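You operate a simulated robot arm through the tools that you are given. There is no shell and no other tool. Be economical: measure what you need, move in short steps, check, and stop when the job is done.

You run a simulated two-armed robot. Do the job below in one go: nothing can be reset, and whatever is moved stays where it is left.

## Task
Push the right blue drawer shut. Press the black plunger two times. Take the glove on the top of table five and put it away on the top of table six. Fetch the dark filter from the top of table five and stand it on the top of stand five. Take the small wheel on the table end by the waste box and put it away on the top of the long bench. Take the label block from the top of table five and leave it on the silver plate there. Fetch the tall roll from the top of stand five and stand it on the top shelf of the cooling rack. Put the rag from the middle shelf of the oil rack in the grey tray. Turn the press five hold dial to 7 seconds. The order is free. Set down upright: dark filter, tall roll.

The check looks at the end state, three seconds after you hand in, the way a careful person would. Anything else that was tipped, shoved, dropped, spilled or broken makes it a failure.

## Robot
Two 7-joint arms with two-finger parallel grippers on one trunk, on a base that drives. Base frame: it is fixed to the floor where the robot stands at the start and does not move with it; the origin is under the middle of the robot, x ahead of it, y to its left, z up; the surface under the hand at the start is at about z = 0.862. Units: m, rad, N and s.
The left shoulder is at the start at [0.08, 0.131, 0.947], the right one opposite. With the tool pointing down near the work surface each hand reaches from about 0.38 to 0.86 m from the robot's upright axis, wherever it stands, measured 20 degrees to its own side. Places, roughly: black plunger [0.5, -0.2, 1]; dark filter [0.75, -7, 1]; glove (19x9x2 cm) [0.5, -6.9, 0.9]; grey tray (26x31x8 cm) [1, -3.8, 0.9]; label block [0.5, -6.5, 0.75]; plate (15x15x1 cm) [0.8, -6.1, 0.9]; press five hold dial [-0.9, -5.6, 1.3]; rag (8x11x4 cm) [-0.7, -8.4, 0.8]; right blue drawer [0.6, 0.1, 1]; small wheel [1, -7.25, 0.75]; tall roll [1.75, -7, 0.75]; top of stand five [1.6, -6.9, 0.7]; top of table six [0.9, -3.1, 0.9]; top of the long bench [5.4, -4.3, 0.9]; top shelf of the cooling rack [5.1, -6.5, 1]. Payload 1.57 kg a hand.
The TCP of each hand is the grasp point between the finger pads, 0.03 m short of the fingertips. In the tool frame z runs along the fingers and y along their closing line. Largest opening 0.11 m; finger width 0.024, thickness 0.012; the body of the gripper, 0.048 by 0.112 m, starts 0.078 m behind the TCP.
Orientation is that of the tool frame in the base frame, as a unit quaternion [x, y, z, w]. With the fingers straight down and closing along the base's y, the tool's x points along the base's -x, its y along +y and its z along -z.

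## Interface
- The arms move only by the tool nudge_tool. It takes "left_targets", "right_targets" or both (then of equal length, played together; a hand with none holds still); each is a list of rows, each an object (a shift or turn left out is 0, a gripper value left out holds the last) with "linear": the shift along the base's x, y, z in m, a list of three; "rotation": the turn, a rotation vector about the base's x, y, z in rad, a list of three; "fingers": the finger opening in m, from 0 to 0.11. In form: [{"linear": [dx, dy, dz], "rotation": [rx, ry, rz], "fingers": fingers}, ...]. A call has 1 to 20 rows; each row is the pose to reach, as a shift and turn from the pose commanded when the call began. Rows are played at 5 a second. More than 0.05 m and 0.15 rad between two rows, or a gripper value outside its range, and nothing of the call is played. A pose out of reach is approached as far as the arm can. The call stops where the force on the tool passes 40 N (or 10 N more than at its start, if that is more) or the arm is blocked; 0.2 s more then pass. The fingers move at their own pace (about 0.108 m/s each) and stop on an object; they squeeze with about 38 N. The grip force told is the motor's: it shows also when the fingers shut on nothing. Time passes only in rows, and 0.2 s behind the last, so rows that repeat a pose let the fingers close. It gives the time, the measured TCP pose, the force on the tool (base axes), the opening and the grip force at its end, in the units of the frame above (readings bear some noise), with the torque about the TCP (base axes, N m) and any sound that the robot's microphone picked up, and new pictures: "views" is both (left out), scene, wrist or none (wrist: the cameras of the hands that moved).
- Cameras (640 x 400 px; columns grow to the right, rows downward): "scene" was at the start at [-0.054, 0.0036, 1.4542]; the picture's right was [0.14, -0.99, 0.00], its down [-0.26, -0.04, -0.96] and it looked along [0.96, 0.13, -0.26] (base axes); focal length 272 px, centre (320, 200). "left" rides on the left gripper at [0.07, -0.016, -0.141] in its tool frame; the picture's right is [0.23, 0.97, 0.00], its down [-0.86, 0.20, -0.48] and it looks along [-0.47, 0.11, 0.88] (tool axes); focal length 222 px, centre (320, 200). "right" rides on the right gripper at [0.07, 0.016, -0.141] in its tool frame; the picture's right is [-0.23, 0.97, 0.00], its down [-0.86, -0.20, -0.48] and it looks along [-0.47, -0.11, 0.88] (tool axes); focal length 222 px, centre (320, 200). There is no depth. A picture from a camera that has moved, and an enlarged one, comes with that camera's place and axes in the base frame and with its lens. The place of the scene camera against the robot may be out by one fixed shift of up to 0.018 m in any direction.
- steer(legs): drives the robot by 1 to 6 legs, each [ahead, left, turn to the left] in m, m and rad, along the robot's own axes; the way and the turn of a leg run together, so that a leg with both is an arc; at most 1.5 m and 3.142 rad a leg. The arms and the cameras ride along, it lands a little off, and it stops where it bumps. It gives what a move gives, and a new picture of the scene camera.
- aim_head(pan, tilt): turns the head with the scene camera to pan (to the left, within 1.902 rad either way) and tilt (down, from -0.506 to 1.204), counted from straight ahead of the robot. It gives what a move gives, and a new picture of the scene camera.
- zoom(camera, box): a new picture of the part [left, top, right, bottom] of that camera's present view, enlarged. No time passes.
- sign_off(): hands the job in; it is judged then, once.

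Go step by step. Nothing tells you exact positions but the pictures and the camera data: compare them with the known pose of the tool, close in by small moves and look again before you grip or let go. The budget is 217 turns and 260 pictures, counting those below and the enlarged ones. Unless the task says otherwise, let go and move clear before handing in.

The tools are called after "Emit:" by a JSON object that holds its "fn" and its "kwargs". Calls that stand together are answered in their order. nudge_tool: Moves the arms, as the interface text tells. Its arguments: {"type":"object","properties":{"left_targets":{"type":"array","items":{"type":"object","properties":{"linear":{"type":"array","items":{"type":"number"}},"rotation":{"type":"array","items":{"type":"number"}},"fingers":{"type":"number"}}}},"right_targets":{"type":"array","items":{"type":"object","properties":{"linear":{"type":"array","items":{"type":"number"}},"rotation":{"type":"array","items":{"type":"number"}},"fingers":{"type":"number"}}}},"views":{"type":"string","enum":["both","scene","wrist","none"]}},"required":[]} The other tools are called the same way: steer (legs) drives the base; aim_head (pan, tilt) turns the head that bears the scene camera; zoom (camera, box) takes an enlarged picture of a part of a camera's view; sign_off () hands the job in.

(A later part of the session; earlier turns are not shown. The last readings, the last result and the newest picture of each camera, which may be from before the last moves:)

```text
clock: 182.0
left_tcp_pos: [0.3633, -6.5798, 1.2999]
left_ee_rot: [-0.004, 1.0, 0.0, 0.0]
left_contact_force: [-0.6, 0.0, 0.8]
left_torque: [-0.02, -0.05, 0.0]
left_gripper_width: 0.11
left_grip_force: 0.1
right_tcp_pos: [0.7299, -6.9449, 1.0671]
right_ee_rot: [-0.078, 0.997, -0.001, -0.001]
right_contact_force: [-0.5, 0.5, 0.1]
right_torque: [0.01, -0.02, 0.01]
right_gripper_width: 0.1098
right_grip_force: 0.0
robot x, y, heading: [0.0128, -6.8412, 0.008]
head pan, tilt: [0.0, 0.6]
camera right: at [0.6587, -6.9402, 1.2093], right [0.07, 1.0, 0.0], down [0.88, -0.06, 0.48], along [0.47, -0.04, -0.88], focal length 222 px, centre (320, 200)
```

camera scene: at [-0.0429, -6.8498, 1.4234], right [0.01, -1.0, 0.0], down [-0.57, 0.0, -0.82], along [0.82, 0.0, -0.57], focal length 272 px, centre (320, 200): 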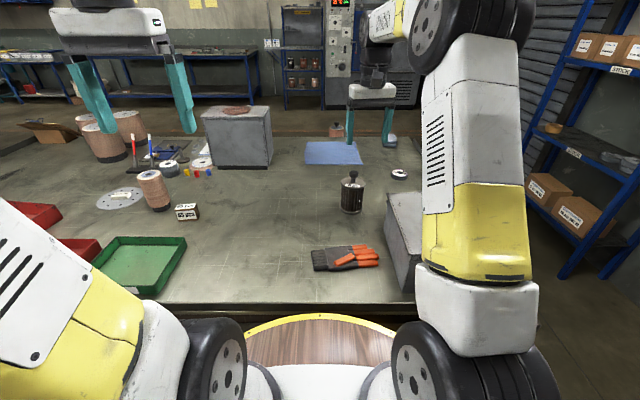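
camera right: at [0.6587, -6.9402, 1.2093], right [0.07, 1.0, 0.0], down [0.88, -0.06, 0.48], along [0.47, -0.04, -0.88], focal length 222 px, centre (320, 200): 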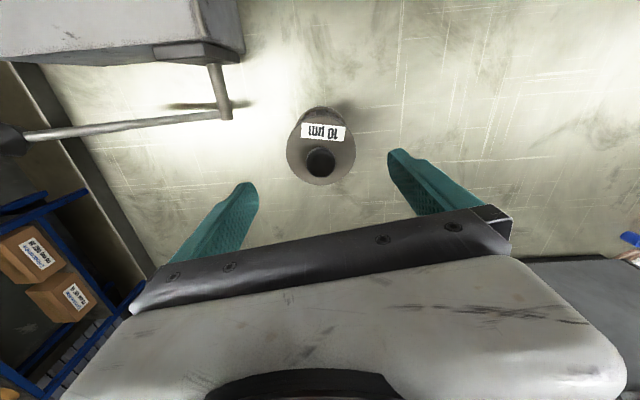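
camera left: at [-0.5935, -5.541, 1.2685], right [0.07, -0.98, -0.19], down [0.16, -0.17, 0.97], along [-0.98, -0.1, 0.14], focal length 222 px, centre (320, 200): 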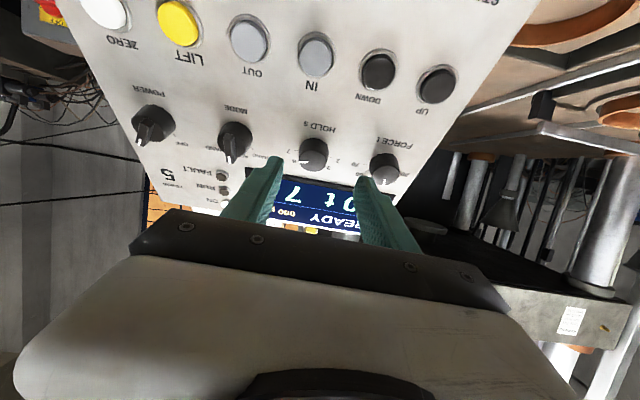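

Centred. Descending to z≈0.945 and gripping.

Emit:
{"fn": "nudge_tool", "kwargs": {"right_targets": [{"linear": [-0.003, 0.001, -0.04]}, {"linear": [-0.003, 0.001, -0.08]}, {"linear": [-0.003, 0.001, -0.105]}, {"linear": [-0.003, 0.001, -0.122]}, {"linear": [-0.003, 0.001, -0.122], "fingers": 0.06}, {"linear": [-0.003, 0.001, -0.122], "fingers": 0.05}, {"linear": [-0.003, 0.001, -0.122], "fingers": 0.05}], "views": "wrist"}}

```text
clock: 183.6
left_tcp_pos: [0.3643, -6.5809, 1.3001]
left_ee_rot: [-0.004, 1.0, 0.0, 0.0]
left_contact_force: [-0.2, 0.5, -0.1]
left_torque: [0.01, 0.02, -0.01]
left_gripper_width: 0.11
left_grip_force: 0.0
right_tcp_pos: [0.7263, -6.9466, 0.9443]
right_ee_rot: [-0.079, 0.997, -0.002, -0.003]
right_contact_force: [0.5, 0.9, -0.2]
right_torque: [-0.02, -0.01, 0.01]
right_gripper_width: 0.0787
right_grip_force: 37.8
robot x, y, heading: [0.0124, -6.8358, 0.011]
head pan, tilt: [0.0, 0.6]
camera right: at [0.6566, -6.9399, 1.0862], right [0.07, 1.0, 0.0], down [0.88, -0.06, 0.47], along [0.47, -0.04, -0.88], focal length 222 px, centre (320, 200)
```

right: 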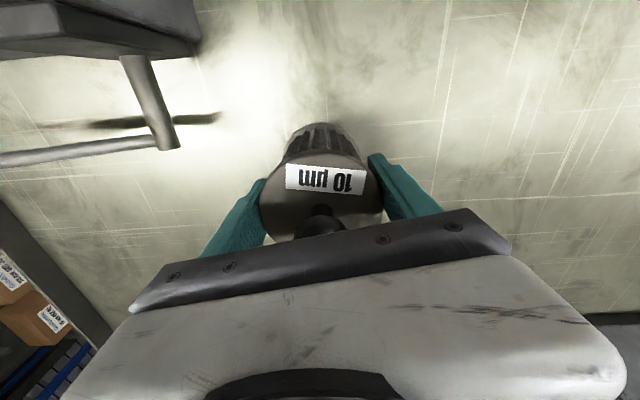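

Gripped at 79 mm. Lifting it and swinging it to the right out of the way.

Emit:
{"fn": "nudge_tool", "kwargs": {"right_targets": [{"linear": [0, 0, 0.04]}, {"linear": [0, 0, 0.085]}, {"linear": [0, 0, 0.13]}, {"linear": [-0.01, 0, 0.175]}, {"linear": [-0.03, -0.02, 0.215]}, {"linear": [-0.06, -0.05, 0.24]}, {"linear": [-0.09, -0.08, 0.26]}, {"linear": [-0.11, -0.12, 0.27]}, {"linear": [-0.13, -0.16, 0.28]}, {"linear": [-0.15, -0.2, 0.28]}, {"linear": [-0.17, -0.24, 0.28]}], "left_targets": [{}, {}, {}, {}, {"linear": [0.01, 0, 0]}, {"linear": [0.02, -0.03, -0.02], "rotation": [0, 0, -0.14]}, {"linear": [0.03, -0.07, -0.03], "rotation": [0, 0, -0.28]}, {"linear": [0.04, -0.11, -0.04], "rotation": [0, 0, -0.42]}, {"linear": [0.05, -0.15, -0.05], "rotation": [0, 0, -0.56]}, {"linear": [0.06, -0.19, -0.06], "rotation": [0, 0, -0.7]}, {"linear": [0.07, -0.23, -0.07], "rotation": [0, 0, -0.84]}], "views": "wrist"}}

```text
clock: 186.0
left_tcp_pos: [0.4316, -6.8113, 1.2298]
left_ee_rot: [0.404, 0.915, 0.0, 0.0]
left_contact_force: [0.0, 0.7, -0.3]
left_torque: [-0.06, -0.04, 0.0]
left_gripper_width: 0.1099
left_grip_force: 0.1
right_tcp_pos: [0.5588, -7.1842, 1.2266]
right_ee_rot: [-0.08, 0.997, -0.002, -0.002]
right_contact_force: [-0.3, 0.2, -3.4]
right_torque: [-0.05, 0.04, -0.01]
right_gripper_width: 0.0787
right_grip_force: 38.5
robot x, y, heading: [0.0108, -6.8354, 0.004]
head pan, tilt: [0.0, 0.6]
camera right: at [0.4878, -7.1793, 1.3685], right [0.07, 1.0, -0.01], down [0.88, -0.06, 0.48], along [0.47, -0.04, -0.88], focal length 222 px, centre (320, 200)
camera left: at [0.3735, -6.7692, 1.3713], right [0.57, 0.82, 0.0], down [0.72, -0.5, 0.48], along [0.39, -0.27, -0.88], focal length 222 px, centre (320, 200)
```

right: 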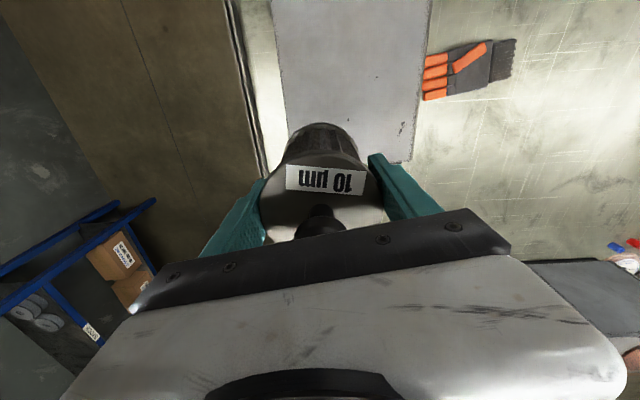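
left: 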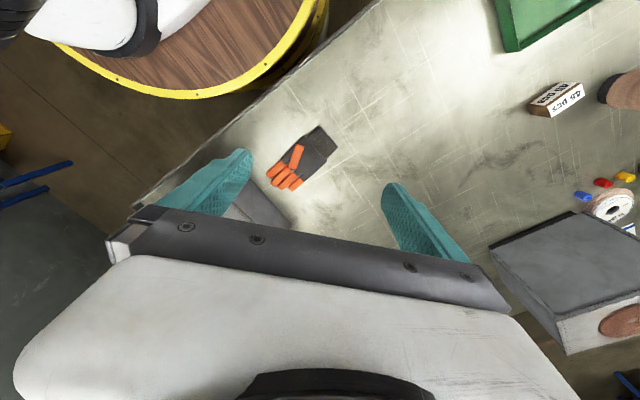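

Glove centre ≈[0.480,-6.89], lying along y; I'll turn the left hand fully across it and go lower.

Emit:
{"fn": "nudge_tool", "kwargs": {"left_targets": [{"linear": [0.008, -0.013, -0.033], "rotation": [0, 0, -0.122]}, {"linear": [0.016, -0.025, -0.067], "rotation": [0, 0, -0.244]}, {"linear": [0.024, -0.038, -0.1], "rotation": [0, 0, -0.366]}, {"linear": [0.032, -0.05, -0.133], "rotation": [0, 0, -0.488]}, {"linear": [0.04, -0.062, -0.167], "rotation": [0, 0, -0.61]}, {"linear": [0.048, -0.074, -0.2], "rotation": [0, 0, -0.73]}, {"linear": [0.048, -0.074, -0.22], "rotation": [0, 0, -0.73]}], "views": "wrist"}}

```text
clock: 187.6
left_tcp_pos: [0.4814, -6.8855, 1.0092]
left_ee_rot: [0.705, 0.709, 0.0, 0.0]
left_contact_force: [-0.3, -0.3, 0.5]
left_torque: [0.01, 0.01, 0.03]
left_gripper_width: 0.11
left_grip_force: 0.0
right_tcp_pos: [0.5585, -7.1858, 1.2271]
right_ee_rot: [-0.08, 0.997, -0.002, -0.001]
right_contact_force: [-0.2, 0.7, -3.2]
right_torque: [-0.02, -0.01, -0.01]
right_gripper_width: 0.0787
right_grip_force: 38.0
robot x, y, heading: [0.0126, -6.8373, 0.004]
head pan, tilt: [0.0, 0.6]
camera left: at [0.4648, -6.8154, 1.1508], right [0.97, 0.24, 0.0], down [0.21, -0.85, 0.48], along [0.11, -0.46, -0.88], focal length 222 px, centre (320, 200)
```

left: 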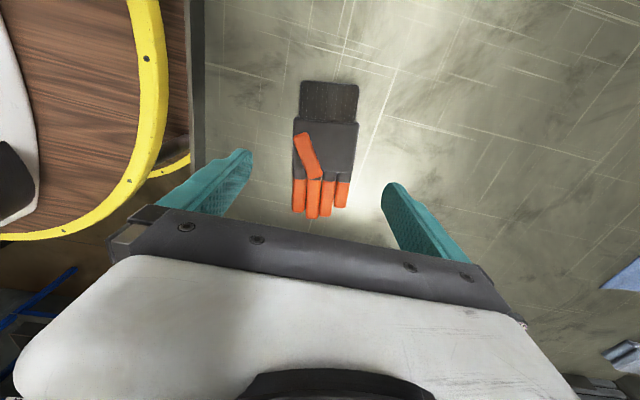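

Palm width ≈8 cm, centre ≈[0.488,-6.89]. Descending and gripping.

Emit:
{"fn": "nudge_tool", "kwargs": {"left_targets": [{"linear": [0.007, -0.005, -0.04]}, {"linear": [0.007, -0.005, -0.08]}, {"linear": [0.007, -0.005, -0.1]}, {"linear": [0.007, -0.005, -0.114]}, {"linear": [0.007, -0.005, -0.114], "fingers": 0.07}, {"linear": [0.007, -0.005, -0.114], "fingers": 0.04}, {"linear": [0.007, -0.005, -0.114], "fingers": 0.04}], "views": "wrist"}}

```text
clock: 189.2
left_tcp_pos: [0.488, -6.8903, 0.8948]
left_ee_rot: [0.704, 0.711, 0.0, 0.0]
left_contact_force: [-0.4, 0.4, 0.4]
left_torque: [-0.01, -0.04, 0.0]
left_gripper_width: 0.0847
left_grip_force: 37.9
right_tcp_pos: [0.5585, -7.1853, 1.2262]
right_ee_rot: [-0.079, 0.997, -0.003, -0.002]
right_contact_force: [0.7, -0.8, -4.1]
right_torque: [0.02, 0.02, 0.03]
right_gripper_width: 0.0789
right_grip_force: 37.7
robot x, y, heading: [0.0155, -6.8384, 0.004]
head pan, tilt: [0.0, 0.6]
camera left: at [0.4726, -6.8197, 1.0361], right [0.97, 0.24, 0.0], down [0.21, -0.85, 0.48], along [0.11, -0.46, -0.88], focal length 222 px, centre (320, 200)
```

left: 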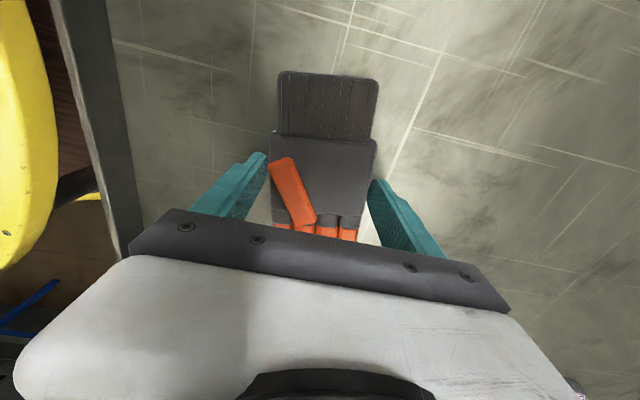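

Glove gripped. Lifting it and pulling both hands in for the drive.

Emit:
{"fn": "nudge_tool", "kwargs": {"left_targets": [{"linear": [0, 0, 0.045]}, {"linear": [0, 0, 0.09]}, {"linear": [0, 0, 0.135]}, {"linear": [0, 0.01, 0.18]}, {"linear": [0, 0.03, 0.225]}, {"linear": [-0.01, 0.06, 0.26]}, {"linear": [-0.03, 0.1, 0.28]}, {"linear": [-0.05, 0.14, 0.3]}, {"linear": [-0.06, 0.18, 0.3]}, {"linear": [-0.07, 0.22, 0.3]}, {"linear": [-0.07, 0.25, 0.3]}], "right_targets": [{"linear": [-0.02, 0, 0.01]}, {"linear": [-0.04, 0.01, 0.02]}, {"linear": [-0.06, 0.02, 0.03]}, {"linear": [-0.08, 0.03, 0.04]}, {"linear": [-0.1, 0.04, 0.05]}, {"linear": [-0.12, 0.05, 0.05]}, {"linear": [-0.12, 0.06, 0.05]}, {"linear": [-0.12, 0.07, 0.05]}, {"linear": [-0.12, 0.08, 0.05]}, {"linear": [-0.12, 0.08, 0.05]}, {"linear": [-0.12, 0.08, 0.05]}], "views": "none"}}

Emit:
{"fn": "steer", "kwargs": {"legs": [[-0.3, 0, 0], [0, 1.0, 0], [0, 1.0, 0]]}}

```text
clock: 191.6
left_tcp_pos: [0.4188, -6.6392, 1.1955]
left_ee_rot: [0.704, 0.71, -0.001, 0.0]
left_contact_force: [1.1, 0.4, -0.3]
left_torque: [0.05, 0.01, -0.03]
left_gripper_width: 0.0846
left_grip_force: 37.6
right_tcp_pos: [0.436, -7.1048, 1.2743]
right_ee_rot: [-0.079, 0.997, -0.002, -0.002]
right_contact_force: [-0.1, -0.7, -4.1]
right_torque: [0.03, 0.01, 0.02]
right_gripper_width: 0.0785
right_grip_force: 38.0
robot x, y, heading: [0.0158, -6.8389, 0.009]
head pan, tilt: [0.0, 0.6]
```

```text
clock: 203.3
left_tcp_pos: [0.1095, -4.619, 1.1957]
left_ee_rot: [0.703, 0.711, 0.001, 0.0]
left_contact_force: [0.2, 0.9, -0.6]
left_torque: [0.0, 0.0, -0.04]
left_gripper_width: 0.0825
left_grip_force: 37.9
right_tcp_pos: [0.1279, -5.0846, 1.2758]
right_ee_rot: [-0.08, 0.997, -0.001, -0.001]
right_contact_force: [-0.2, -0.1, -3.6]
right_torque: [0.02, 0.05, 0.0]
right_gripper_width: 0.0788
right_grip_force: 38.2
robot x, y, heading: [-0.2926, -4.8214, 0.008]
head pan, tilt: [0.0, 0.6]
camera scene: at [-0.3531, -4.832, 1.4234], right [0.01, -1.0, 0.0], down [-0.57, 0.0, -0.82], along [0.82, 0.01, -0.57], focal length 272 px, centre (320, 200)
```

scene: 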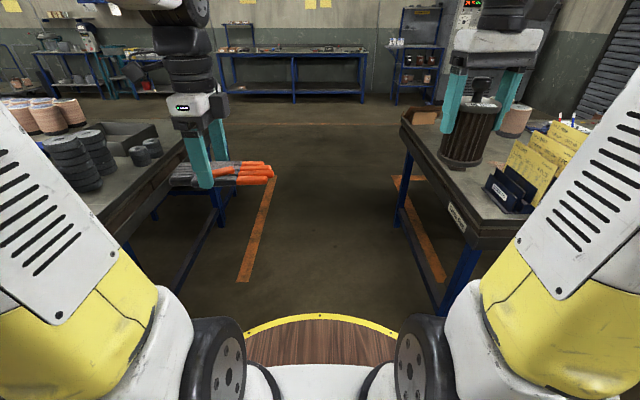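

Table six's end with the grey tray is just left of the gap. I'll drive into the gap and turn to face it.

Emit:
{"fn": "steer", "kwargs": {"legs": [[1.25, 0.02, 0], [0, 0, 1.56]]}}

```text
clock: 213.3
left_tcp_pos: [0.7213, -4.3949, 1.1961]
left_ee_rot: [-0.012, 1.0, 0.0, 0.0]
left_contact_force: [-0.3, 0.5, 0.0]
left_torque: [-0.01, 0.03, -0.01]
left_gripper_width: 0.0814
left_grip_force: 38.0
right_tcp_pos: [1.1864, -4.3714, 1.2754]
right_ee_rot: [0.766, -0.643, 0.002, -0.001]
right_contact_force: [0.8, 0.1, -4.0]
right_torque: [0.0, -0.03, 0.01]
right_gripper_width: 0.0784
right_grip_force: 37.6
robot x, y, heading: [0.9288, -4.7971, 1.594]
head pan, tilt: [0.0, 0.6]
camera scene: at [0.9228, -4.8566, 1.4234], right [1.0, 0.02, 0.0], down [0.01, -0.56, -0.82], along [-0.02, 0.82, -0.57], focal length 272 px, centre (320, 200)
```

scene: 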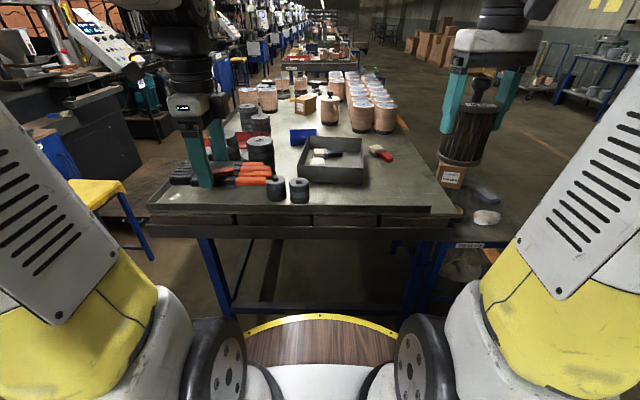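

The tray (with a brush in it) is at ≈[0.97,-3.83]; a bare strip lies in front of it on table six at ≈[1.06,-4.03]. I'll put the glove there.

Emit:
{"fn": "steer", "kwargs": {"legs": [[0, -0.17, -0.02]]}}

Emit:
{"fn": "nudge_tool", "kwargs": {"left_targets": [{"linear": [0.02, 0.04, 0]}, {"linear": [0.04, 0.08, 0]}, {"linear": [0.06, 0.12, 0]}, {"linear": [0.08, 0.16, 0]}, {"linear": [0.1, 0.2, 0]}, {"linear": [0.12, 0.24, -0.01]}, {"linear": [0.14, 0.28, -0.03]}, {"linear": [0.16, 0.32, -0.05]}], "views": "both"}}

```text
clock: 214.8
left_tcp_pos: [0.9013, -4.3901, 1.1953]
left_ee_rot: [-0.003, 1.0, 0.0, 0.0]
left_contact_force: [-0.1, -0.3, -1.3]
left_torque: [-0.04, 0.01, 0.0]
left_gripper_width: 0.0814
left_grip_force: 38.2
right_tcp_pos: [1.367, -4.3734, 1.2746]
right_ee_rot: [0.761, -0.649, 0.003, 0.0]
right_contact_force: [-0.1, 0.2, -3.2]
right_torque: [-0.09, -0.01, 0.0]
right_gripper_width: 0.0787
right_grip_force: 38.4
robot x, y, heading: [1.1024, -4.7959, 1.569]
head pan, tilt: [0.0, 0.6]
camera scene: at [1.095, -4.8546, 1.4234], right [1.0, 0.0, 0.0], down [0.0, -0.57, -0.82], along [0.0, 0.82, -0.57], focal length 272 px, centre (320, 200)
```

scene: 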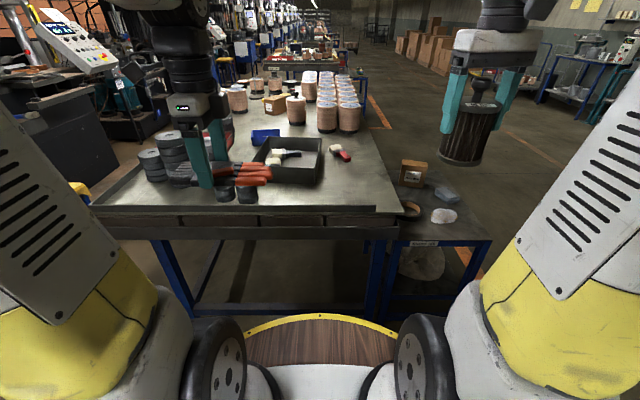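

```text
clock: 216.6
left_tcp_pos: [1.0598, -4.0698, 1.1436]
left_ee_rot: [-0.004, 1.0, 0.0, -0.001]
left_contact_force: [0.1, -0.8, 0.8]
left_torque: [0.01, -0.02, 0.0]
left_gripper_width: 0.0811
left_grip_force: 37.6
right_tcp_pos: [1.3658, -4.3745, 1.2744]
right_ee_rot: [0.761, -0.649, 0.003, 0.0]
right_contact_force: [-0.5, -0.4, -3.6]
right_torque: [0.03, -0.04, -0.02]
right_gripper_width: 0.0785
right_grip_force: 38.7
robot x, y, heading: [1.1006, -4.7948, 1.578]
head pan, tilt: [0.0, 0.6]
camera scene: at [1.095, -4.855, 1.4234], right [1.0, 0.0, 0.0], down [0.0, -0.56, -0.83], along [0.0, 0.83, -0.56], focal length 272 px, centre (320, 200)
camera left: at [0.9916, -4.0855, 1.2847], right [-0.24, 0.97, 0.0], down [0.85, 0.21, 0.48], along [0.46, 0.11, -0.88], focal length 222 px, centre (320, 200)
```

scene: 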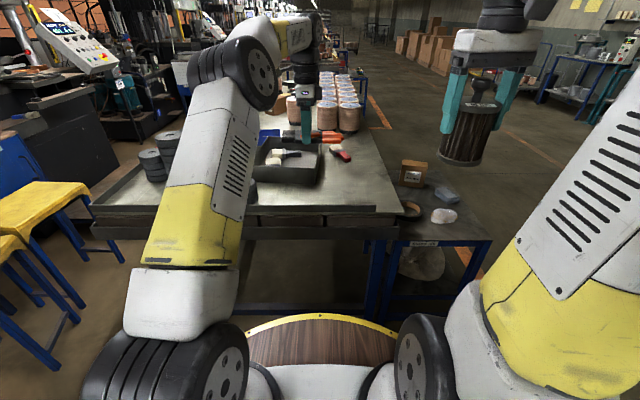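
left: 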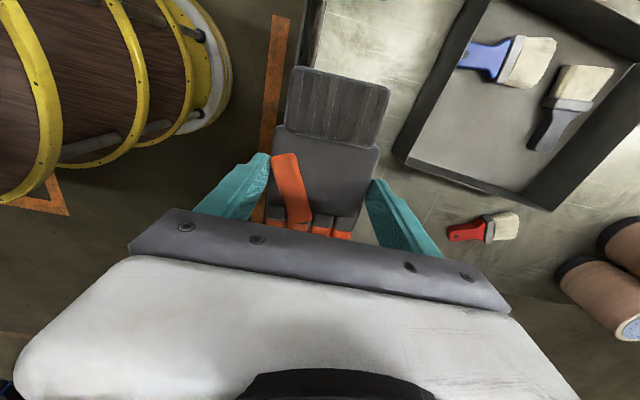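

Tray spans x to 1.08; I'll set the glove to its right at ≈[1.20,-4.0], clear of tray and brush.

Emit:
{"fn": "nudge_tool", "kwargs": {"left_targets": [{"linear": [0.04, 0.02, -0.01]}, {"linear": [0.08, 0.04, -0.03]}, {"linear": [0.12, 0.06, -0.05]}, {"linear": [0.14, 0.07, -0.09]}, {"linear": [0.14, 0.07, -0.13]}, {"linear": [0.14, 0.07, -0.17]}, {"linear": [0.14, 0.07, -0.21]}, {"linear": [0.14, 0.07, -0.235]}], "views": "wrist"}}

```text
clock: 218.4
left_tcp_pos: [1.1954, -4.016, 0.9071]
left_ee_rot: [-0.005, 1.0, 0.001, 0.0]
left_contact_force: [-0.5, -0.1, 0.9]
left_torque: [-0.02, -0.03, -0.01]
left_gripper_width: 0.0806
left_grip_force: 37.6
left hand out of reach, approached as far as the arm can: row 2, 3, 4, 5, 6, 7, 8
right_tcp_pos: [1.3676, -4.3742, 1.2738]
right_ee_rot: [0.76, -0.65, 0.003, 0.0]
right_contact_force: [0.3, -0.2, -3.0]
right_torque: [-0.03, 0.04, -0.01]
right_gripper_width: 0.0786
right_grip_force: 37.5
robot x, y, heading: [1.1048, -4.7926, 1.572]
head pan, tilt: [0.0, 0.6]
camera left: at [1.1262, -4.0316, 1.0481], right [-0.23, 0.97, 0.0], down [0.85, 0.21, 0.48], along [0.47, 0.11, -0.88], focal length 222 px, centre (320, 200)
```

left: 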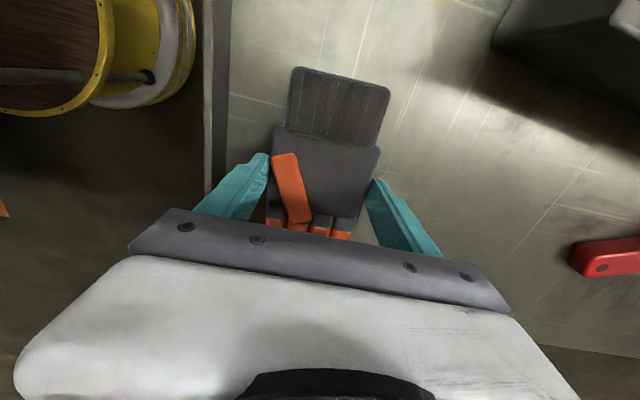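

Emit:
{"fn": "nudge_tool", "kwargs": {"left_targets": [{"linear": [0, 0, -0.004]}, {"linear": [0, 0, -0.008]}, {"linear": [0, 0, -0.011]}, {"linear": [0, 0, -0.011]}], "views": "none"}}

```text
clock: 219.4
left_tcp_pos: [1.1947, -4.0157, 0.898]
left_ee_rot: [-0.003, 1.0, 0.0, 0.001]
left_contact_force: [0.1, 0.3, -0.3]
left_torque: [0.0, 0.0, 0.0]
left_gripper_width: 0.0811
left_grip_force: 38.0
right_tcp_pos: [1.3666, -4.3733, 1.2757]
right_ee_rot: [0.761, -0.649, 0.002, -0.001]
right_contact_force: [-0.6, -0.5, -3.9]
right_torque: [-0.02, -0.01, 0.0]
right_gripper_width: 0.0783
right_grip_force: 37.8
robot x, y, heading: [1.1012, -4.7928, 1.572]
head pan, tilt: [0.0, 0.6]
```

Nearly down (tool at 0.898, picked at 0.895). Last few millimetres, release and rise.

Emit:
{"fn": "nudge_tool", "kwargs": {"left_targets": [{"linear": [0, 0, -0.003]}, {"linear": [0, 0, -0.004], "fingers": 0.095}, {"linear": [0, 0, -0.004], "fingers": 0.1}, {"linear": [0, 0, -0.004], "fingers": 0.1}, {"linear": [0, 0, 0.03]}, {"linear": [0, 0, 0.07]}, {"linear": [0, 0, 0.11]}, {"linear": [0, -0.01, 0.15]}, {"linear": [-0.01, -0.04, 0.18]}, {"linear": [-0.03, -0.08, 0.2]}, {"linear": [-0.06, -0.12, 0.22]}], "views": "wrist"}}

```text
refused: row 11 steps farther than a row can; nothing moved
```

Emit:
{"fn": "nudge_tool", "kwargs": {"left_targets": [{"linear": [0, 0, -0.003]}, {"linear": [0, 0, -0.004], "fingers": 0.095}, {"linear": [0, 0, -0.004], "fingers": 0.1}, {"linear": [0, 0, -0.004], "fingers": 0.1}, {"linear": [0, 0, 0.03]}, {"linear": [0, 0, 0.07]}, {"linear": [0, 0, 0.11]}, {"linear": [0, -0.01, 0.15]}, {"linear": [-0.01, -0.04, 0.18]}, {"linear": [-0.03, -0.08, 0.2]}, {"linear": [-0.05, -0.12, 0.21]}], "views": "wrist"}}

```text
clock: 221.8
left_tcp_pos: [1.1458, -4.135, 1.1095]
left_ee_rot: [-0.003, 1.0, 0.0, 0.0]
left_contact_force: [0.0, 0.0, -0.3]
left_torque: [-0.02, 0.06, 0.0]
left_gripper_width: 0.1001
left_grip_force: 0.1
left hand out of reach, approached as far as the arm can: row 5, 6, 7, 8
right_tcp_pos: [1.3665, -4.3723, 1.2752]
right_ee_rot: [0.76, -0.65, 0.003, 0.0]
right_contact_force: [-0.5, 1.2, -3.1]
right_torque: [-0.09, 0.01, -0.01]
right_gripper_width: 0.0785
right_grip_force: 38.3
robot x, y, heading: [1.1038, -4.7961, 1.57]
head pan, tilt: [0.0, 0.6]
camera left: at [1.0769, -4.1509, 1.2498], right [-0.23, 0.97, 0.0], down [0.85, 0.21, 0.48], along [0.46, 0.11, -0.88], focal length 222 px, centre (320, 200)
```

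left: 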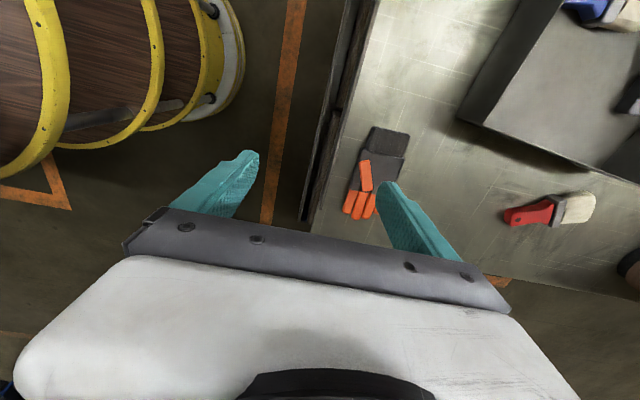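

The glove lies flat on table six. Stowing the left arm, then driving round to stand five.

Emit:
{"fn": "nudge_tool", "kwargs": {"left_targets": [{"linear": [-0.027, -0.024, 0.02], "rotation": [0, 0, 0.14]}, {"linear": [-0.054, -0.048, 0.04], "rotation": [0, 0, 0.28]}, {"linear": [-0.081, -0.072, 0.06], "rotation": [0, 0, 0.42]}, {"linear": [-0.108, -0.096, 0.08], "rotation": [0, 0, 0.56]}, {"linear": [-0.135, -0.12, 0.1], "rotation": [0, 0, 0.7]}, {"linear": [-0.162, -0.145, 0.12], "rotation": [0, 0, 0.84]}, {"linear": [-0.189, -0.17, 0.14], "rotation": [0, 0, 0.98]}, {"linear": [-0.216, -0.195, 0.16], "rotation": [0, 0, 1.12]}, {"linear": [-0.243, -0.22, 0.175], "rotation": [0, 0, 1.26]}, {"linear": [-0.27, -0.245, 0.185], "rotation": [0, 0, 1.4]}, {"linear": [-0.296, -0.265, 0.19], "rotation": [0, 0, 1.54], "fingers": 0.11}], "views": "none"}}

Emit:
{"fn": "steer", "kwargs": {"legs": [[0, -1.3, 0], [0, 0, 1.571], [0, 1.4, 0], [0, 0.68, 0]]}}

```text
clock: 224.2
left_tcp_pos: [0.8501, -4.4026, 1.299]
left_ee_rot: [-0.7, 0.714, -0.001, 0.0]
left_contact_force: [-0.1, 0.3, -0.4]
left_torque: [0.01, 0.02, -0.03]
left_gripper_width: 0.1101
left_grip_force: 0.0
right_tcp_pos: [1.368, -4.373, 1.2756]
right_ee_rot: [0.76, -0.65, 0.002, -0.001]
right_contact_force: [1.7, -0.3, -2.6]
right_torque: [-0.04, 0.01, 0.01]
right_gripper_width: 0.0786
right_grip_force: 38.3
robot x, y, heading: [1.0968, -4.7945, 1.574]
head pan, tilt: [0.0, 0.6]
```

```text
clock: 244.4
left_tcp_pos: [2.063, -7.1033, 1.2988]
left_ee_rot: [1.0, 0.003, -0.001, 0.0]
left_contact_force: [0.2, -0.6, 0.2]
left_torque: [-0.03, -0.02, 0.0]
left_gripper_width: 0.1102
left_grip_force: 0.0
right_tcp_pos: [2.0198, -6.5859, 1.2756]
right_ee_rot: [0.996, 0.093, 0.002, -0.002]
right_contact_force: [0.0, -0.2, -3.5]
right_torque: [0.0, 0.0, -0.03]
right_gripper_width: 0.0782
right_grip_force: 38.3
robot x, y, heading: [2.4502, -6.8418, -3.107]
head pan, tilt: [0.0, 0.6]
camera scene: at [2.4934, -6.8469, 1.4234], right [-0.03, 1.0, 0.0], down [0.56, 0.02, -0.82], along [-0.82, -0.03, -0.57], focal length 272 px, centre (320, 200)
```

scene: 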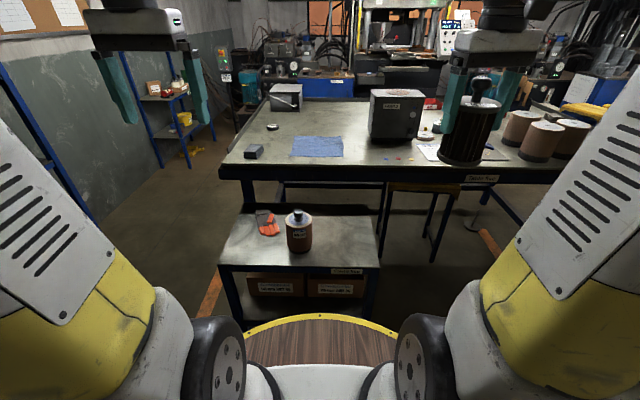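

Stand five is in view: the tall roll at ≈[1.75,-6.95] and another glove on it; the right part is free at ≈[1.70,-6.77]. Moving up a little.

Emit:
{"fn": "steer", "kwargs": {"legs": [[0.15, 0, -0.034]]}}

Emit:
{"fn": "nudge_tool", "kwargs": {"right_targets": [{"linear": [-0.03, -0.03, -0.02]}, {"linear": [-0.06, -0.06, -0.05]}, {"linear": [-0.09, -0.09, -0.08]}, {"linear": [-0.12, -0.12, -0.11]}, {"linear": [-0.14, -0.15, -0.145]}, {"linear": [-0.16, -0.17, -0.185]}, {"linear": [-0.165, -0.175, -0.23]}, {"linear": [-0.165, -0.175, -0.275]}], "views": "both"}}

```text
clock: 245.8
left_tcp_pos: [1.9014, -7.0898, 1.2989]
left_ee_rot: [1.0, -0.017, 0.001, 0.0]
left_contact_force: [-0.7, -0.2, -0.3]
left_torque: [0.03, -0.01, 0.02]
left_gripper_width: 0.1099
left_grip_force: 0.0
right_tcp_pos: [1.8776, -6.5734, 1.274]
right_ee_rot: [0.997, 0.072, 0.001, -0.001]
right_contact_force: [-0.4, 0.4, -3.7]
right_torque: [0.0, -0.01, 0.02]
right_gripper_width: 0.0783
right_grip_force: 38.2
robot x, y, heading: [2.2976, -6.8411, 3.133]
head pan, tilt: [0.0, 0.6]
camera scene: at [2.3403, -6.8508, 1.4234], right [0.01, 1.0, 0.0], down [0.56, 0.0, -0.83], along [-0.83, 0.0, -0.56], focal length 272 px, centre (320, 200)
```

scene: 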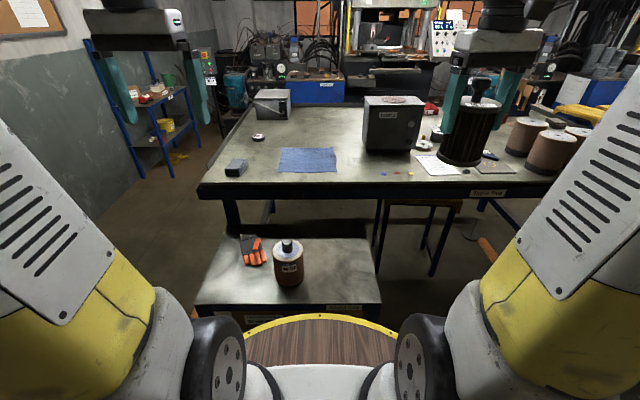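

```text
refused: row 2 steps farther than a row can; nothing moved
```

Emit:
{"fn": "nudge_tool", "kwargs": {"right_targets": [{"linear": [-0.024, -0.024, -0.02]}, {"linear": [-0.048, -0.048, -0.045]}, {"linear": [-0.072, -0.072, -0.07]}, {"linear": [-0.096, -0.096, -0.095]}, {"linear": [-0.12, -0.12, -0.12]}, {"linear": [-0.144, -0.15, -0.145]}, {"linear": [-0.165, -0.175, -0.18]}, {"linear": [-0.178, -0.187, -0.22]}, {"linear": [-0.178, -0.187, -0.265]}, {"linear": [-0.178, -0.187, -0.3]}], "views": "both"}}

```text
clock: 248.0
left_tcp_pos: [1.9003, -7.0912, 1.2987]
left_ee_rot: [1.0, -0.016, -0.001, 0.0]
left_contact_force: [0.3, 0.9, 1.2]
left_torque: [-0.03, -0.02, 0.01]
left_gripper_width: 0.1103
left_grip_force: 0.0
right_tcp_pos: [1.701, -6.7609, 0.9755]
right_ee_rot: [0.997, 0.074, 0.002, -0.002]
right_contact_force: [0.5, 0.1, -3.6]
right_torque: [0.01, -0.02, 0.04]
right_gripper_width: 0.0785
right_grip_force: 37.7
robot x, y, heading: [2.2947, -6.846, 3.138]
head pan, tilt: [0.0, 0.6]
camera scene: at [2.3402, -6.8509, 1.4234], right [0.01, 1.0, 0.0], down [0.56, 0.0, -0.83], along [-0.82, 0.0, -0.56], focal length 272 px, centre (320, 200)
camera right: at [1.7722, -6.7667, 1.1174], right [-0.08, -1.0, -0.01], down [-0.88, 0.07, 0.48], along [-0.47, 0.04, -0.88], focal length 222 px, centre (320, 200)
```

scene: 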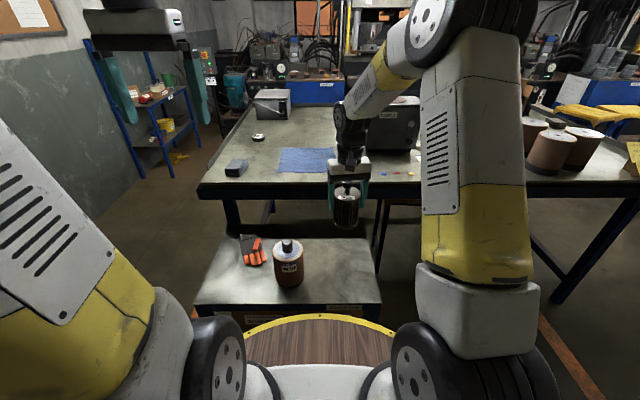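
right: 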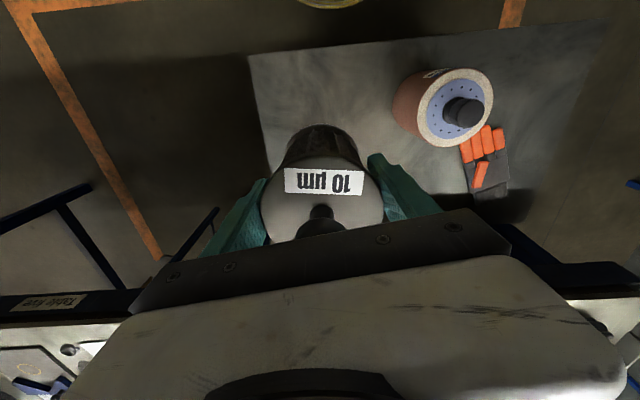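

Position good. Lowering the filter to the stand.

Emit:
{"fn": "nudge_tool", "kwargs": {"right_targets": [{"linear": [0, 0, -0.045]}, {"linear": [0, 0, -0.09]}, {"linear": [0, 0, -0.135]}, {"linear": [0, 0, -0.165]}, {"linear": [0, 0, -0.175]}, {"linear": [0, 0, -0.181]}], "views": "wrist"}}

```text
clock: 249.4
left_tcp_pos: [1.9006, -7.09, 1.299]
left_ee_rot: [1.0, -0.016, 0.0, -0.001]
left_contact_force: [-0.2, -0.2, 1.1]
left_torque: [0.01, -0.01, 0.02]
left_gripper_width: 0.11
left_grip_force: 0.1
right_tcp_pos: [1.699, -6.7608, 0.7935]
right_ee_rot: [0.997, 0.073, 0.002, -0.002]
right_contact_force: [-0.3, -0.4, -3.0]
right_torque: [0.0, -0.03, 0.0]
right_gripper_width: 0.0783
right_grip_force: 38.2
robot x, y, heading: [2.2954, -6.8378, 3.136]
head pan, tilt: [0.0, 0.6]
camera right: at [1.7703, -6.768, 0.9353], right [-0.08, -1.0, 0.0], down [-0.88, 0.07, 0.48], along [-0.47, 0.04, -0.88], focal length 222 px, centre (320, 200)
```

right: 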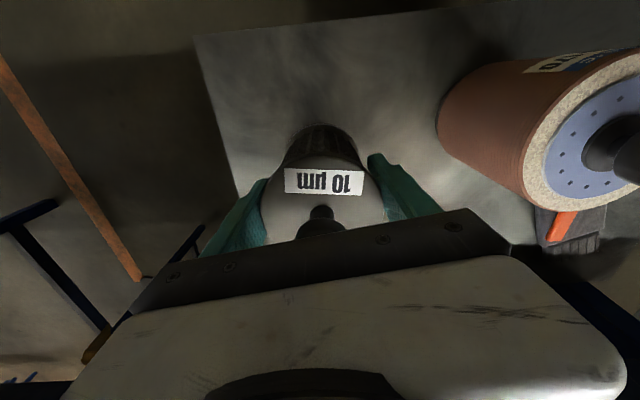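

Emit:
{"fn": "nudge_tool", "kwargs": {"right_targets": [{"linear": [0, 0, -0.005]}, {"linear": [0, 0, -0.01]}, {"linear": [0, 0, -0.014]}, {"linear": [0, 0, -0.018]}], "views": "none"}}

```text
clock: 250.4
left_tcp_pos: [1.8992, -7.0902, 1.2991]
left_ee_rot: [1.0, -0.016, 0.0, -0.001]
left_contact_force: [-0.7, 0.0, -0.3]
left_torque: [0.0, -0.01, 0.0]
left_gripper_width: 0.1102
left_grip_force: 0.0
right_tcp_pos: [1.699, -6.7598, 0.7762]
right_ee_rot: [0.997, 0.073, 0.001, -0.002]
right_contact_force: [0.1, -0.4, -3.4]
right_torque: [-0.02, 0.02, 0.0]
right_gripper_width: 0.0783
right_grip_force: 38.1
robot x, y, heading: [2.2995, -6.8404, 3.137]
head pan, tilt: [0.0, 0.6]
```

Emit:
{"fn": "nudge_tool", "kwargs": {"right_targets": [{"linear": [0, 0, -0.004]}, {"linear": [0, 0, -0.008]}, {"linear": [0, 0, -0.012]}, {"linear": [0, 0, -0.016]}, {"linear": [0, 0, -0.02]}], "views": "wrist"}}

```text
clock: 251.6
left_tcp_pos: [1.9001, -7.0921, 1.2993]
left_ee_rot: [1.0, -0.017, 0.0, 0.001]
left_contact_force: [-1.0, -0.7, -0.6]
left_torque: [-0.01, 0.02, 0.01]
left_gripper_width: 0.1101
left_grip_force: 0.0
right_tcp_pos: [1.6988, -6.7598, 0.7561]
right_ee_rot: [0.997, 0.074, 0.003, -0.002]
right_contact_force: [0.0, 0.2, -4.2]
right_torque: [-0.02, -0.03, -0.03]
right_gripper_width: 0.0782
right_grip_force: 38.0
robot x, y, heading: [2.2954, -6.8386, 3.139]
head pan, tilt: [0.0, 0.6]
camera right: at [1.7703, -6.7667, 0.8976], right [-0.08, -1.0, 0.0], down [-0.88, 0.07, 0.48], along [-0.47, 0.04, -0.88], focal length 222 px, centre (320, 200)
```

right: 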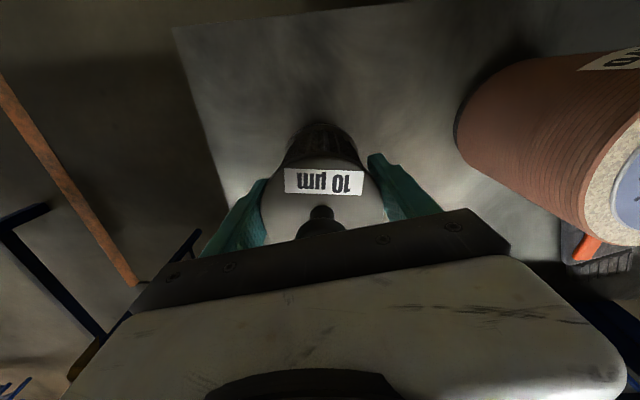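

The stand's top works out at z≈0.655, so contact should come at tool z≈0.739. Continuing gently.

Emit:
{"fn": "nudge_tool", "kwargs": {"right_targets": [{"linear": [0, 0, -0.006]}, {"linear": [0, 0, -0.01]}, {"linear": [0, 0, -0.013]}, {"linear": [0, 0, -0.016]}, {"linear": [0, 0, -0.018]}], "views": "none"}}

```text
clock: 252.8
left_tcp_pos: [1.9009, -7.0896, 1.2993]
left_ee_rot: [1.0, -0.017, 0.0, 0.0]
left_contact_force: [0.1, 0.1, 0.0]
left_torque: [-0.01, -0.03, -0.03]
left_gripper_width: 0.1099
left_grip_force: 0.2
right_tcp_pos: [1.6973, -6.7599, 0.7403]
right_ee_rot: [0.997, 0.074, -0.002, -0.002]
right_contact_force: [-4.1, 4.0, 33.9]
right_torque: [-0.86, -0.05, -0.36]
right_gripper_width: 0.0781
right_grip_force: 38.4
robot x, y, heading: [2.2957, -6.841, 3.133]
head pan, tilt: [0.0, 0.6]
```

Firm contact. Easing up 2 mm, releasing and retreating.

Emit:
{"fn": "nudge_tool", "kwargs": {"right_targets": [{"linear": [0, 0, 0.002]}, {"linear": [0, 0, 0.002], "fingers": 0.095}, {"linear": [0, 0, 0.002], "fingers": 0.11}, {"linear": [0, 0, 0.002], "fingers": 0.11}, {"linear": [0, 0, 0.04]}, {"linear": [0, 0, 0.085]}, {"linear": [0, 0, 0.13]}, {"linear": [0, 0, 0.175]}, {"linear": [0, 0, 0.22]}, {"linear": [0, -0.02, 0.26]}], "views": "both"}}

```text
clock: 255.0
left_tcp_pos: [1.9, -7.0902, 1.2986]
left_ee_rot: [1.0, -0.017, 0.0, -0.001]
left_contact_force: [-0.4, 0.7, 0.2]
left_torque: [-0.01, 0.01, 0.0]
left_gripper_width: 0.1099
left_grip_force: 0.0
right_tcp_pos: [1.7001, -6.7803, 0.9991]
right_ee_rot: [0.997, 0.073, 0.003, -0.002]
right_contact_force: [-0.6, 0.2, -0.6]
right_torque: [0.03, -0.02, 0.0]
right_gripper_width: 0.1098
right_grip_force: 0.0
robot x, y, heading: [2.2938, -6.8428, 3.133]
head pan, tilt: [0.0, 0.6]
camera scene: at [2.3398, -6.8508, 1.4234], right [0.01, 1.0, 0.0], down [0.57, 0.0, -0.82], along [-0.82, 0.01, -0.57], focal length 272 px, centre (320, 200)
camera right: at [1.7716, -6.787, 1.1405], right [-0.08, -1.0, 0.0], down [-0.88, 0.07, 0.48], along [-0.47, 0.04, -0.88], focal length 222 px, centre (320, 200)
```

scene: 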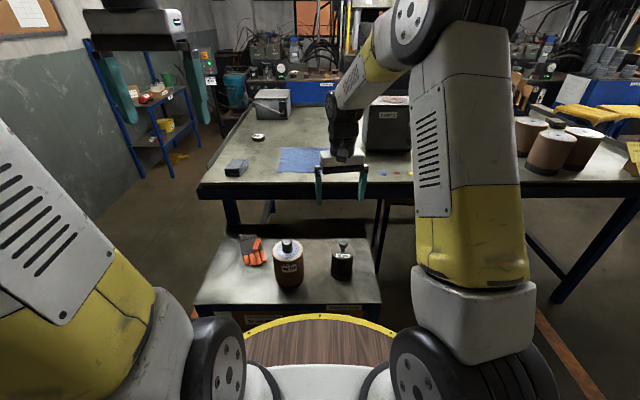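
right: 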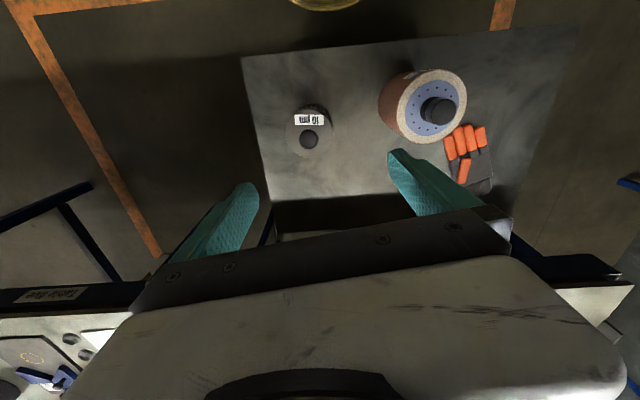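

The filter stands. Now measuring the tall roll.

Emit:
{"fn": "zoom", "kwargs": {"camera": "right", "box": [280, 40, 520, 190]}}

Emit:
{"fn": "zoom", "kwargs": {"camera": "scene", "box": [220, 220, 380, 320]}}

```text
2.67 times, centred on (400, 115) of right
camera zoom: at [1.7716, -6.787, 1.1405], right [-0.08, -1.0, 0.0], down [-0.88, 0.07, 0.48], along [-0.47, 0.04, -0.88], focal length 592 px, centre (107, 427)
```

zoom: 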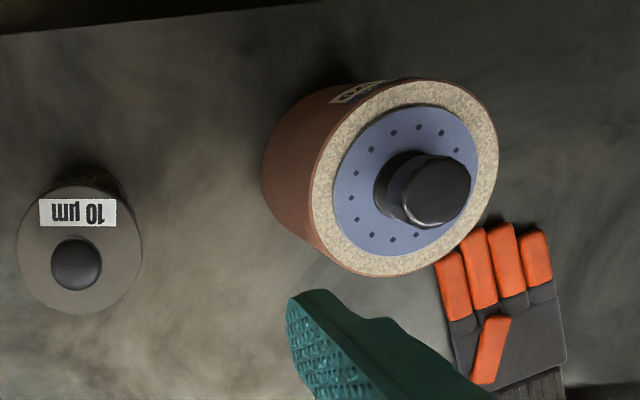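

```text
4.00 times, centred on (300, 270) of scene
camera zoom: at [2.3398, -6.8508, 1.4234], right [0.01, 1.0, 0.0], down [0.57, 0.0, -0.82], along [-0.82, 0.01, -0.57], focal length 1086 px, centre (400, -80)
```

zoom: 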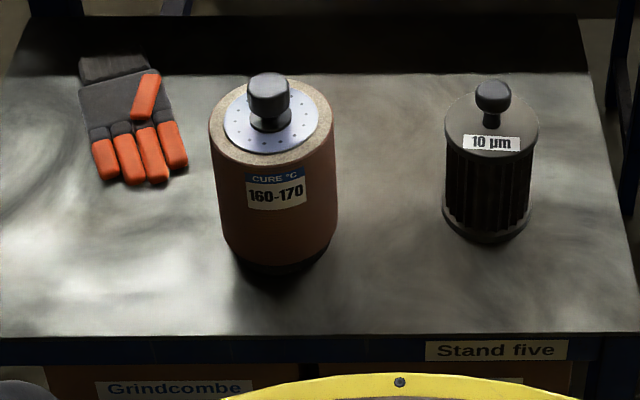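

The roll is ≈10 cm wide, so I'll hold it by its spindle knob at ≈[1.727,-6.937], top z≈0.846. Moving the right hand above it.

Emit:
{"fn": "nudge_tool", "kwargs": {"right_targets": [{"linear": [0.007, -0.04, 0]}, {"linear": [0.014, -0.08, 0]}, {"linear": [0.021, -0.12, -0.01], "fingers": 0.08}, {"linear": [0.027, -0.157, -0.03], "fingers": 0.08}, {"linear": [0.027, -0.157, -0.06], "fingers": 0.08}], "views": "wrist"}}

```text
clock: 256.2
left_tcp_pos: [1.9004, -7.0903, 1.2994]
left_ee_rot: [1.0, -0.017, 0.0, 0.0]
left_contact_force: [-0.2, 0.2, 0.3]
left_torque: [0.01, -0.02, -0.02]
left_gripper_width: 0.11
left_grip_force: 0.0
right_tcp_pos: [1.7273, -6.9378, 0.9375]
right_ee_rot: [0.997, 0.073, 0.002, -0.002]
right_contact_force: [0.3, 0.3, -0.3]
right_torque: [-0.01, 0.06, 0.02]
right_gripper_width: 0.0797
right_grip_force: 0.0
robot x, y, heading: [2.2942, -6.8421, 3.135]
head pan, tilt: [0.0, 0.6]
camera right: at [1.7978, -6.9431, 1.0796], right [-0.08, -1.0, 0.0], down [-0.88, 0.07, 0.48], along [-0.47, 0.04, -0.88], focal length 222 px, centre (320, 200)
```

right: 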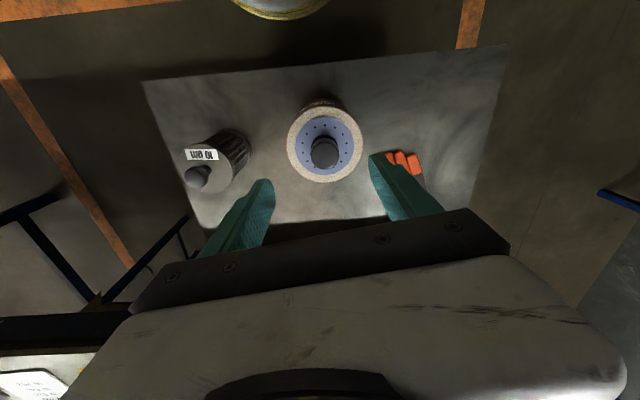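

Emit:
{"fn": "nudge_tool", "kwargs": {"right_targets": [{"linear": [0.002, -0.002, -0.04]}, {"linear": [0.002, -0.002, -0.07]}, {"linear": [0.002, -0.002, -0.083]}, {"linear": [0.002, -0.002, -0.09]}], "views": "wrist"}}

Emit:
{"fn": "zoom", "kwargs": {"camera": "right", "box": [200, 60, 440, 240]}}

```text
clock: 257.2
left_tcp_pos: [1.9005, -7.0915, 1.2995]
left_ee_rot: [1.0, -0.017, 0.0, 0.0]
left_contact_force: [0.5, -0.7, 0.1]
left_torque: [-0.01, -0.02, -0.04]
left_gripper_width: 0.1097
left_grip_force: 0.0
right_tcp_pos: [1.7284, -6.9377, 0.8487]
right_ee_rot: [0.997, 0.072, 0.003, -0.003]
right_contact_force: [-0.3, -0.8, -0.1]
right_torque: [-0.01, 0.04, 0.0]
right_gripper_width: 0.0801
right_grip_force: 0.0
robot x, y, heading: [2.2945, -6.8425, 3.137]
head pan, tilt: [0.0, 0.6]
camera right: at [1.8, -6.9446, 0.9906], right [-0.08, -1.0, 0.0], down [-0.88, 0.07, 0.48], along [-0.47, 0.04, -0.88], focal length 222 px, centre (320, 200)
```

right: 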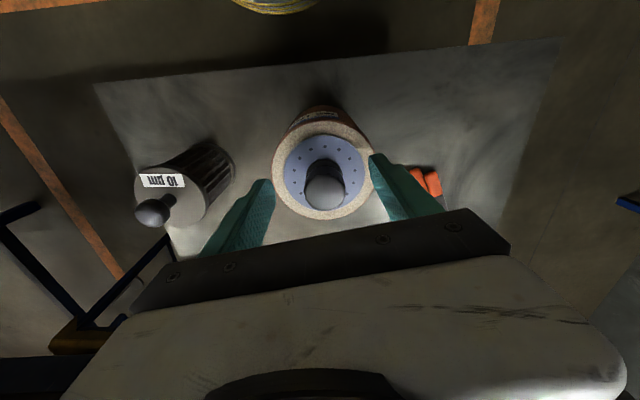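

```text
2.22 times, centred on (320, 150) of right
camera zoom: at [1.8, -6.9446, 0.9906], right [-0.08, -1.0, 0.0], down [-0.88, 0.07, 0.48], along [-0.47, 0.04, -0.88], focal length 494 px, centre (320, 311)
```

zoom: 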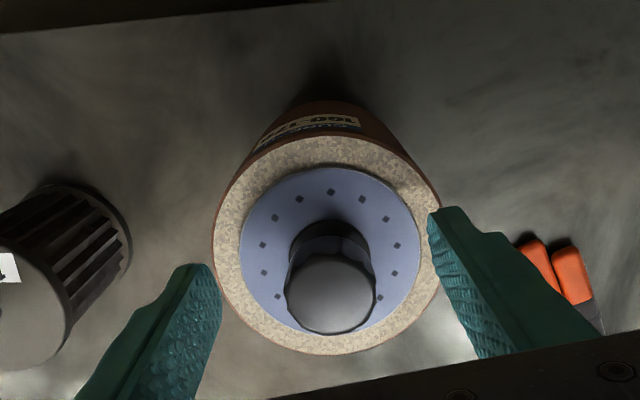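

The fingers straddle the knob. Closing and lifting slightly.

Emit:
{"fn": "nudge_tool", "kwargs": {"right_targets": [{"fingers": 0.04}, {"fingers": 0.02}, {"fingers": 0.02}, {"fingers": 0.02}], "views": "none"}}

Emit:
{"fn": "nudge_tool", "kwargs": {"right_targets": [{"linear": [0, 0, 0.015]}, {"linear": [0, 0, 0.03]}, {"linear": [0, 0, 0.05]}, {"linear": [0, 0, 0.05]}], "views": "both"}}

```text
clock: 258.2
left_tcp_pos: [1.9005, -7.091, 1.299]
left_ee_rot: [1.0, -0.017, 0.0, 0.0]
left_contact_force: [0.3, 0.4, -0.2]
left_torque: [0.02, 0.0, 0.03]
left_gripper_width: 0.11
left_grip_force: 0.2
right_tcp_pos: [1.7282, -6.9383, 0.8493]
right_ee_rot: [0.997, 0.073, 0.002, -0.002]
right_contact_force: [0.4, -3.8, 0.0]
right_torque: [-0.21, 0.04, 0.01]
right_gripper_width: 0.0326
right_grip_force: 38.0
robot x, y, heading: [2.2942, -6.8399, 3.134]
head pan, tilt: [0.0, 0.6]
```

```text
clock: 259.2
left_tcp_pos: [1.8992, -7.0904, 1.2988]
left_ee_rot: [1.0, -0.017, -0.001, 0.0]
left_contact_force: [0.0, -0.1, -0.3]
left_torque: [0.0, 0.0, -0.01]
left_gripper_width: 0.1101
left_grip_force: 0.0
right_tcp_pos: [1.7288, -6.9377, 0.8987]
right_ee_rot: [0.997, 0.074, 0.003, -0.002]
right_contact_force: [-0.3, 0.2, -8.9]
right_torque: [0.01, -0.06, -0.01]
right_gripper_width: 0.0324
right_grip_force: 38.1
robot x, y, heading: [2.296, -6.8436, 3.135]
head pan, tilt: [0.0, 0.6]
camera scene: at [2.3398, -6.851, 1.4234], right [0.01, 1.0, 0.0], down [0.57, 0.0, -0.82], along [-0.82, 0.01, -0.57], focal length 272 px, centre (320, 200)
camera right: at [1.7996, -6.9447, 1.0405], right [-0.08, -1.0, -0.01], down [-0.88, 0.07, 0.47], along [-0.47, 0.04, -0.88], focal length 222 px, centre (320, 200)
```

scene: 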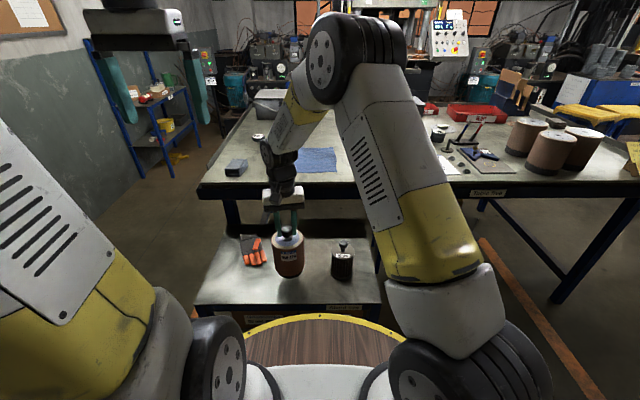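
right: 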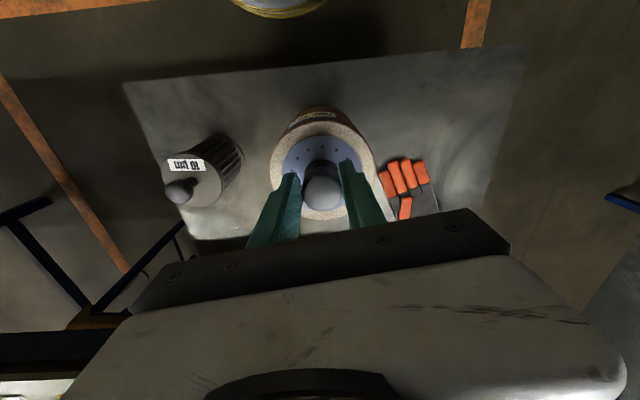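

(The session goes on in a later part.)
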